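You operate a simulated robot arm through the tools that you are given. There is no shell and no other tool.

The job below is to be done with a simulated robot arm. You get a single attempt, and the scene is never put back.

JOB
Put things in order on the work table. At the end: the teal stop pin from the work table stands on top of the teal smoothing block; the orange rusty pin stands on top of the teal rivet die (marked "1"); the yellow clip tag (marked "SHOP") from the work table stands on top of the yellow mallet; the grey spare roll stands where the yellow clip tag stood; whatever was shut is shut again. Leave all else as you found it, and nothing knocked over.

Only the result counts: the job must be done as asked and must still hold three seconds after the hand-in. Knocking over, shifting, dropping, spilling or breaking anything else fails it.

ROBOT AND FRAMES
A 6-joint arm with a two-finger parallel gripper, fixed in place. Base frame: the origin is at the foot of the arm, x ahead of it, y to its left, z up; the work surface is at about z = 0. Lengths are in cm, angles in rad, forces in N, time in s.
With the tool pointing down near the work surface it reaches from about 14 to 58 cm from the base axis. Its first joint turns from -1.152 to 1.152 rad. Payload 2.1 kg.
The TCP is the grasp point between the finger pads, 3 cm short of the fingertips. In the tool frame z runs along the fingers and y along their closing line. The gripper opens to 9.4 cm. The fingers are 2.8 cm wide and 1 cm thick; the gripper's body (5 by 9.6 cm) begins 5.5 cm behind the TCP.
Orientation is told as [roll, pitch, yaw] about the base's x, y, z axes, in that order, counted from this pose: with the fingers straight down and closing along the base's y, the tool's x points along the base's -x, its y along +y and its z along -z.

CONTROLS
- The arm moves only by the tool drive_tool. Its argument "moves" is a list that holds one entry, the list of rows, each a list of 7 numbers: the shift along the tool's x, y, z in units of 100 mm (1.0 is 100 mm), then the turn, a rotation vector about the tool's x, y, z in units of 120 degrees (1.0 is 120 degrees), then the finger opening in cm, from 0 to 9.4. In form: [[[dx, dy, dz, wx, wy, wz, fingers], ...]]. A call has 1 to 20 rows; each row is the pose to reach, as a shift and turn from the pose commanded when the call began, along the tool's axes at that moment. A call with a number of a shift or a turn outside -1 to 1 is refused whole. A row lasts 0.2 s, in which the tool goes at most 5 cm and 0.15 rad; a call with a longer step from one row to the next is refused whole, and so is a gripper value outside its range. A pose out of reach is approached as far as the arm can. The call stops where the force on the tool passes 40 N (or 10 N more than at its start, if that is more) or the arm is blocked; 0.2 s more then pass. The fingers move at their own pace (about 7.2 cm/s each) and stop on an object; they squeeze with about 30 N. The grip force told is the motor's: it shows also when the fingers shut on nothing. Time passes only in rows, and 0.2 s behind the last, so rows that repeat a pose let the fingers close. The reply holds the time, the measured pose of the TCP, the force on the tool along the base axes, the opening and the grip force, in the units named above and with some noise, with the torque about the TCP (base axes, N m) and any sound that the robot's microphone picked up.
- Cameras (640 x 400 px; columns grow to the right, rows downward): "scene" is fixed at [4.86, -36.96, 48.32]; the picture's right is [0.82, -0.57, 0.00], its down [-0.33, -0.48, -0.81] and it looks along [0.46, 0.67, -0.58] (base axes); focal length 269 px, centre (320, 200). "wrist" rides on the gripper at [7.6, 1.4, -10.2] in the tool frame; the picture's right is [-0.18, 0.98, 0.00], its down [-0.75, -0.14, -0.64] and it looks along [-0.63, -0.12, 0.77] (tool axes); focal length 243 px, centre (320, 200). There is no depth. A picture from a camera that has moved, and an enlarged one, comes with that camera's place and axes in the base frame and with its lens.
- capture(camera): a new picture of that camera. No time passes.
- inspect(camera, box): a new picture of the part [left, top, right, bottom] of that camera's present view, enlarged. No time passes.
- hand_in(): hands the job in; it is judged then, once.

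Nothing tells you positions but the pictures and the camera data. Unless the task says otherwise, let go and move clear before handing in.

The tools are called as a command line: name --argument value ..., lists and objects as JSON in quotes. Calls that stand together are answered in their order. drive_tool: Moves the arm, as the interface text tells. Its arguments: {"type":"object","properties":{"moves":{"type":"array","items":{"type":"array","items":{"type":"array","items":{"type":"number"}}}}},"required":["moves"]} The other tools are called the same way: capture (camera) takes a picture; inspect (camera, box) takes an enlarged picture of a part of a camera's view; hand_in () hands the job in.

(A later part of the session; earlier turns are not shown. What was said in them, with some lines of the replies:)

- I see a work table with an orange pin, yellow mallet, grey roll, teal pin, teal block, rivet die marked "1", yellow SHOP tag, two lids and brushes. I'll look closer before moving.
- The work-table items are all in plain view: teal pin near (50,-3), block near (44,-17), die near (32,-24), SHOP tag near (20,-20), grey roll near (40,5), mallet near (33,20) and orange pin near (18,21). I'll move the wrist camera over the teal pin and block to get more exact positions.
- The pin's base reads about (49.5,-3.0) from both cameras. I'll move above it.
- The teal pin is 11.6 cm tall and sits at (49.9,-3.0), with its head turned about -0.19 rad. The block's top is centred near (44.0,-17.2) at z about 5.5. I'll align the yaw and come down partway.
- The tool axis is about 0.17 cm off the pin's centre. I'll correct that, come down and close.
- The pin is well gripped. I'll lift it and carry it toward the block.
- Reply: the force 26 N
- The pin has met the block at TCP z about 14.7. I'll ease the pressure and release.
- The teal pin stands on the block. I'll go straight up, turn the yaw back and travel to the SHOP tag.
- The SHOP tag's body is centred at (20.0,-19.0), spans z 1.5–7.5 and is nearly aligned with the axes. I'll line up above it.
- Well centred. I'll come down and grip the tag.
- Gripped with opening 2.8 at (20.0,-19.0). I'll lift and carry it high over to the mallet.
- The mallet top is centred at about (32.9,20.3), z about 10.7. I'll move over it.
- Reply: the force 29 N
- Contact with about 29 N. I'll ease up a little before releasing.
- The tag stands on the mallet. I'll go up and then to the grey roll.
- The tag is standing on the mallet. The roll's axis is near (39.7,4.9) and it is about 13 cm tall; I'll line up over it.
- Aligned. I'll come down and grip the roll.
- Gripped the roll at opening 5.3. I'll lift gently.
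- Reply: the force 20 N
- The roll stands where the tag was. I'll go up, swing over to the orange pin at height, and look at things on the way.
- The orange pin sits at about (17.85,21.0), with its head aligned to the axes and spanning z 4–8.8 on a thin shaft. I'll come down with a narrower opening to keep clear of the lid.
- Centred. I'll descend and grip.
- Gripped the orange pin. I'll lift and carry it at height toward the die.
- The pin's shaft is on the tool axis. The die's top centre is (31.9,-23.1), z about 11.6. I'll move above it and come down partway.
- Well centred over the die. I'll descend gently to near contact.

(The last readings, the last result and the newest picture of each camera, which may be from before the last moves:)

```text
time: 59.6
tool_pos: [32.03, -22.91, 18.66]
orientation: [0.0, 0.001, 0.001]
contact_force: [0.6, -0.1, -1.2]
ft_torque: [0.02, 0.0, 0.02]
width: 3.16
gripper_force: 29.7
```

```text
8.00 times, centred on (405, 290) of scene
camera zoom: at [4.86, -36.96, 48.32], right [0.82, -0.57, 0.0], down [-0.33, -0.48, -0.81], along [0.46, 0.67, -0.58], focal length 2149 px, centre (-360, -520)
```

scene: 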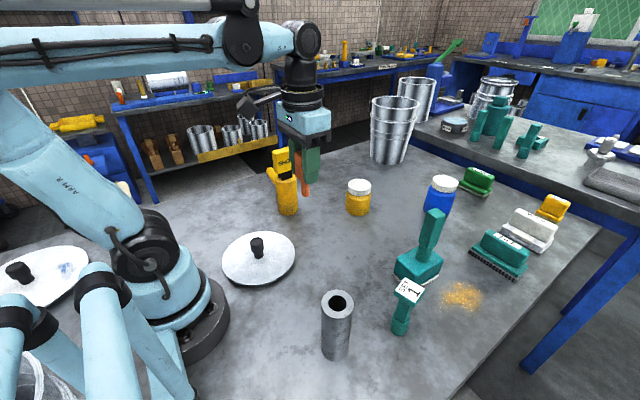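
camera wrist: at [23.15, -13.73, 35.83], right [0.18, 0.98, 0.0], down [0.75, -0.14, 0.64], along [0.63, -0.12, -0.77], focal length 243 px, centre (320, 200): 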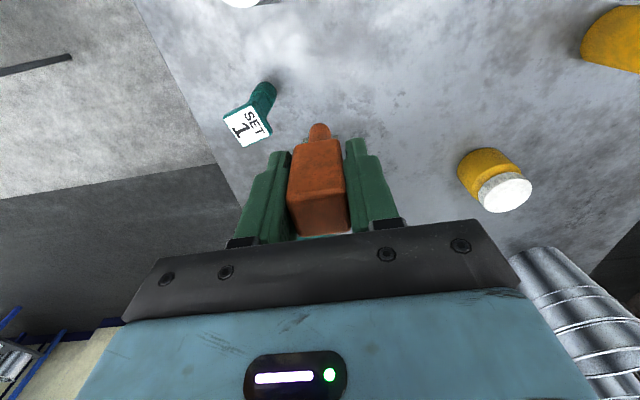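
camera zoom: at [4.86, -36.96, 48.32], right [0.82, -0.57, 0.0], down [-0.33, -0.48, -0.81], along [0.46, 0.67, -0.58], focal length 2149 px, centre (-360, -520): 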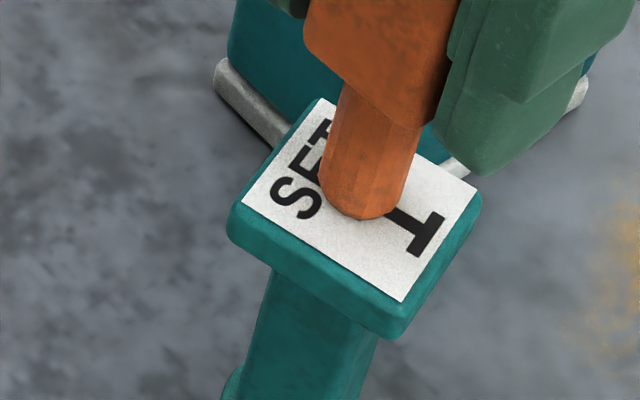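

drive_tool --moves '[[[0, 0, 0.005, 0, 0, 0, 1.5], [0, 0, 0.005, 0, 0, 0, 1.5]]]'

```text
time: 60.2
tool_pos: [31.97, -22.81, 18.6]
orientation: [0.0, -0.001, 0.002]
contact_force: [-0.2, -0.9, 9.3]
ft_torque: [-0.01, 0.0, 0.02]
width: 3.2
gripper_force: 30.1
```

Light contact, about 9 N. I'll open the fingers slowly.

drive_tool --moves '[[[0, 0, -0.001, 0, 0, 0, 1.5], [0, 0, -0.001, 0, 0, 0, 3.0], [0, 0, -0.001, 0, 0, 0, 3.3], [0, 0, -0.001, 0, 0, 0, 3.7], [0, 0, -0.001, 0, 0, 0, 4.5], [0, 0, -0.001, 0, 0, 0, 6], [0, 0, -0.001, 0, 0, 0, 6]]]'

capture --camera "wrist"

inspect --camera "scene" --box '[365, 230, 445, 340]'

```text
time: 61.8
tool_pos: [31.98, -23.01, 18.59]
orientation: [0.001, 0.0, 0.002]
contact_force: [-0.9, 0.0, 1.0]
ft_torque: [-0.01, 0.0, -0.04]
width: 6.01
gripper_force: 0.0
```

```text
taken
camera wrist: at [24.34, -21.52, 28.86], right [0.18, 0.98, 0.0], down [0.75, -0.14, 0.64], along [0.63, -0.12, -0.77], focal length 243 px, centre (320, 200)
```

wrist: 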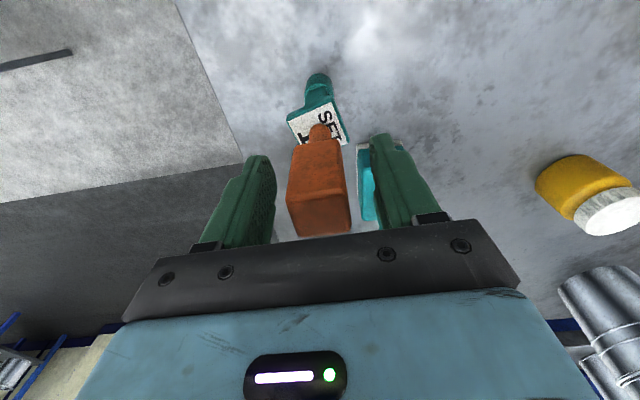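

```text
3.64 times, centred on (405, 285) of scene
camera zoom: at [4.86, -36.96, 48.32], right [0.82, -0.57, 0.0], down [-0.33, -0.48, -0.81], along [0.46, 0.67, -0.58], focal length 977 px, centre (11, -109)
```

zoom: 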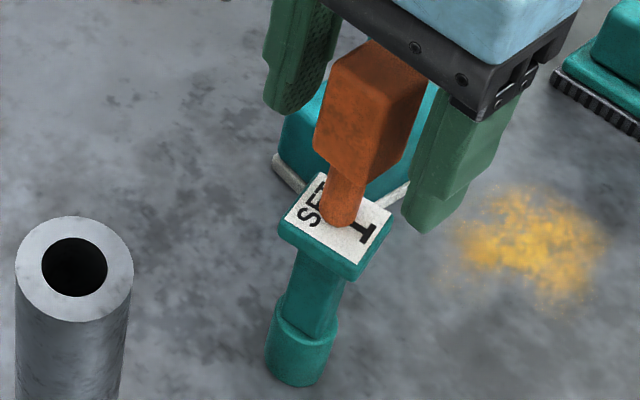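

The pin stands on the die. I'll go straight up slowly, then clear away.

drive_tool --moves '[[[0, 0, -0.1, 0, 0, 0, 6], [0, 0, -0.3, 0, 0, 0, 6], [0, 0, -0.5, 0, 0, 0, 6], [0, 0, -0.75, 0, 0, 0, 6], [0, 0, -1.0, 0, 0, 0, 6]]]'

drive_tool --moves '[[[0.15, 0.25, -0.1, 0, 0, 0, 7], [0.3, 0.5, -0.2, 0, 0, 0, 8], [0.45, 0.75, -0.3, 0, 0, 0, 9.4], [0.6, 1.0, -0.3, 0, 0, 0, 9.4]]]'

capture --camera "scene"

capture --camera "wrist"

```text
time: 63.0
tool_pos: [32.09, -22.66, 28.58]
orientation: [0.0, 0.0, 0.002]
contact_force: [-1.1, 0.4, -0.3]
ft_torque: [0.0, -0.01, 0.0]
width: 6.02
gripper_force: 0.1
```

```text
time: 64.0
tool_pos: [25.83, -12.64, 31.6]
orientation: [-0.001, 0.001, 0.002]
contact_force: [-0.5, -0.8, -1.1]
ft_torque: [0.01, -0.04, -0.02]
width: 9.41
gripper_force: 0.1
```

```text
taken
```

scene: 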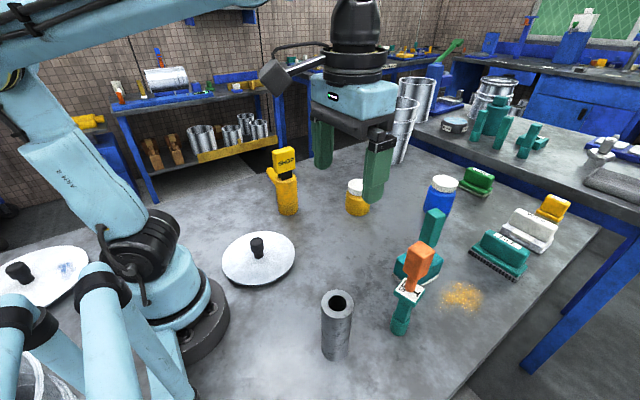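

```text
taken
camera wrist: at [18.22, -11.32, 41.88], right [0.18, 0.98, 0.0], down [0.75, -0.14, 0.64], along [0.63, -0.12, -0.77], focal length 243 px, centre (320, 200)
```

wrist: 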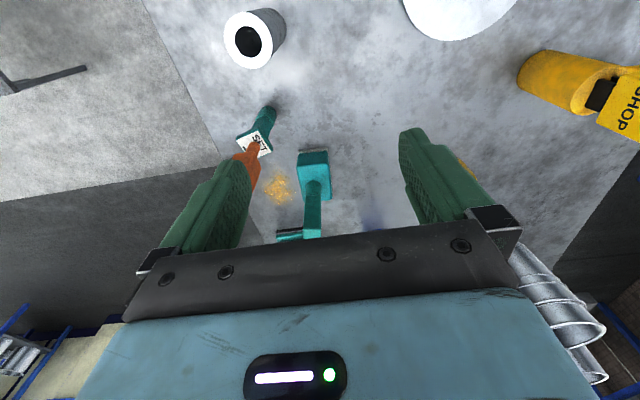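

inspect --camera "scene" --box '[290, 270, 380, 370]'

inspect --camera "scene" --box '[380, 200, 460, 340]'

inspect --camera "scene" --box '[200, 150, 420, 290]'

inspect --camera "wrist" --box '[200, 0, 340, 90]'

```text
4.00 times, centred on (335, 320) of scene
camera zoom: at [4.86, -36.96, 48.32], right [0.82, -0.57, 0.0], down [-0.33, -0.48, -0.81], along [0.46, 0.67, -0.58], focal length 1074 px, centre (260, -280)
```

zoom: 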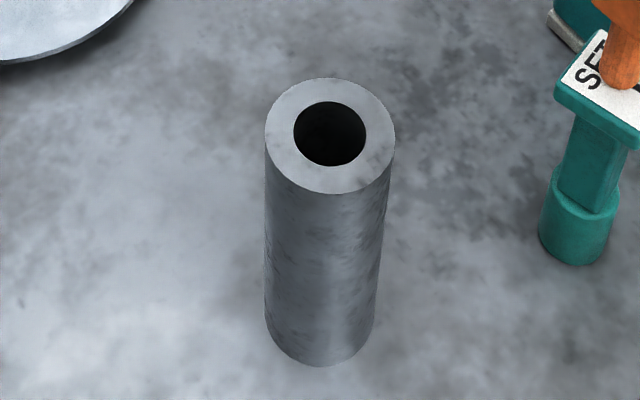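

```text
2.86 times, centred on (420, 270) of scene
camera zoom: at [4.86, -36.96, 48.32], right [0.82, -0.57, 0.0], down [-0.33, -0.48, -0.81], along [0.46, 0.67, -0.58], focal length 768 px, centre (34, 0)
```

zoom: 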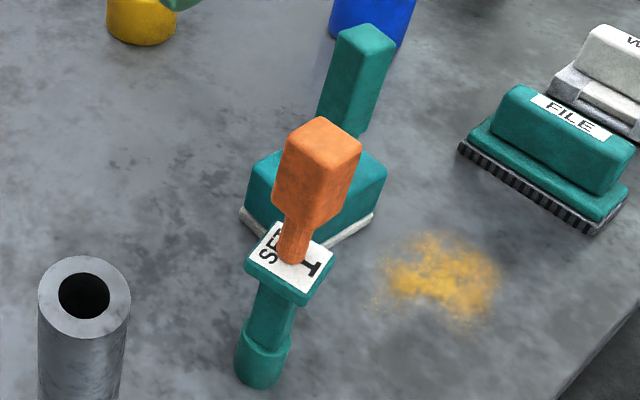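

```text
2.86 times, centred on (310, 220) of scene
camera zoom: at [4.86, -36.96, 48.32], right [0.82, -0.57, 0.0], down [-0.33, -0.48, -0.81], along [0.46, 0.67, -0.58], focal length 768 px, centre (349, 143)
```

zoom: 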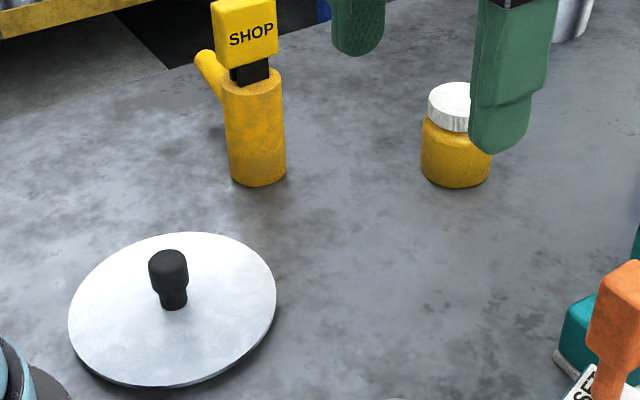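

```text
4.44 times, centred on (270, 45) of wrist
camera zoom: at [18.22, -11.32, 41.88], right [0.18, 0.98, 0.0], down [0.75, -0.14, 0.64], along [0.63, -0.12, -0.77], focal length 1078 px, centre (542, 889)
```

zoom: 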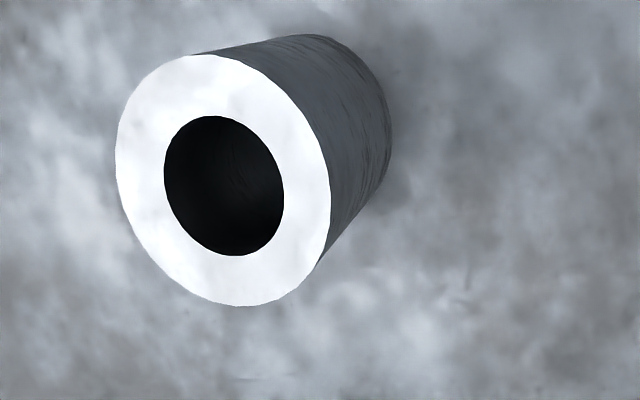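

Everything checks out in the pictures: the teal pin is on the smoothing block, the orange pin on the die, the SHOP tag on the mallet, and the roll where the tag stood. Nothing was opened and the gripper is clear, so I'm handing in.

hand_in

```text
The job is handed in.
```

The job is handed in, with every move done as asked. I haven't been told the verdict. The last pictures before hand-in showed everything standing:

- **Teal stop pin:** it stands on top of the teal smoothing block.
- **Orange rusty pin:** it stands on the teal rivet die marked "1", close to the centre of its top.
- **Yellow SHOP tag:** it stands on top of the yellow mallet. While I was setting it down, the mallet may have shifted by about 0.1 cm. The final picture shows it essentially where it was.
- **Grey spare roll:** it stands where the SHOP tag stood, at about (20.0, -19.0). I took the hollow grey cylinder to be the roll, as it was the only grey cylinder on the work table.
- **Lids and jars:** I opened nothing, so there was nothing to shut again.

The gripper was open and clear of everything at hand-in.
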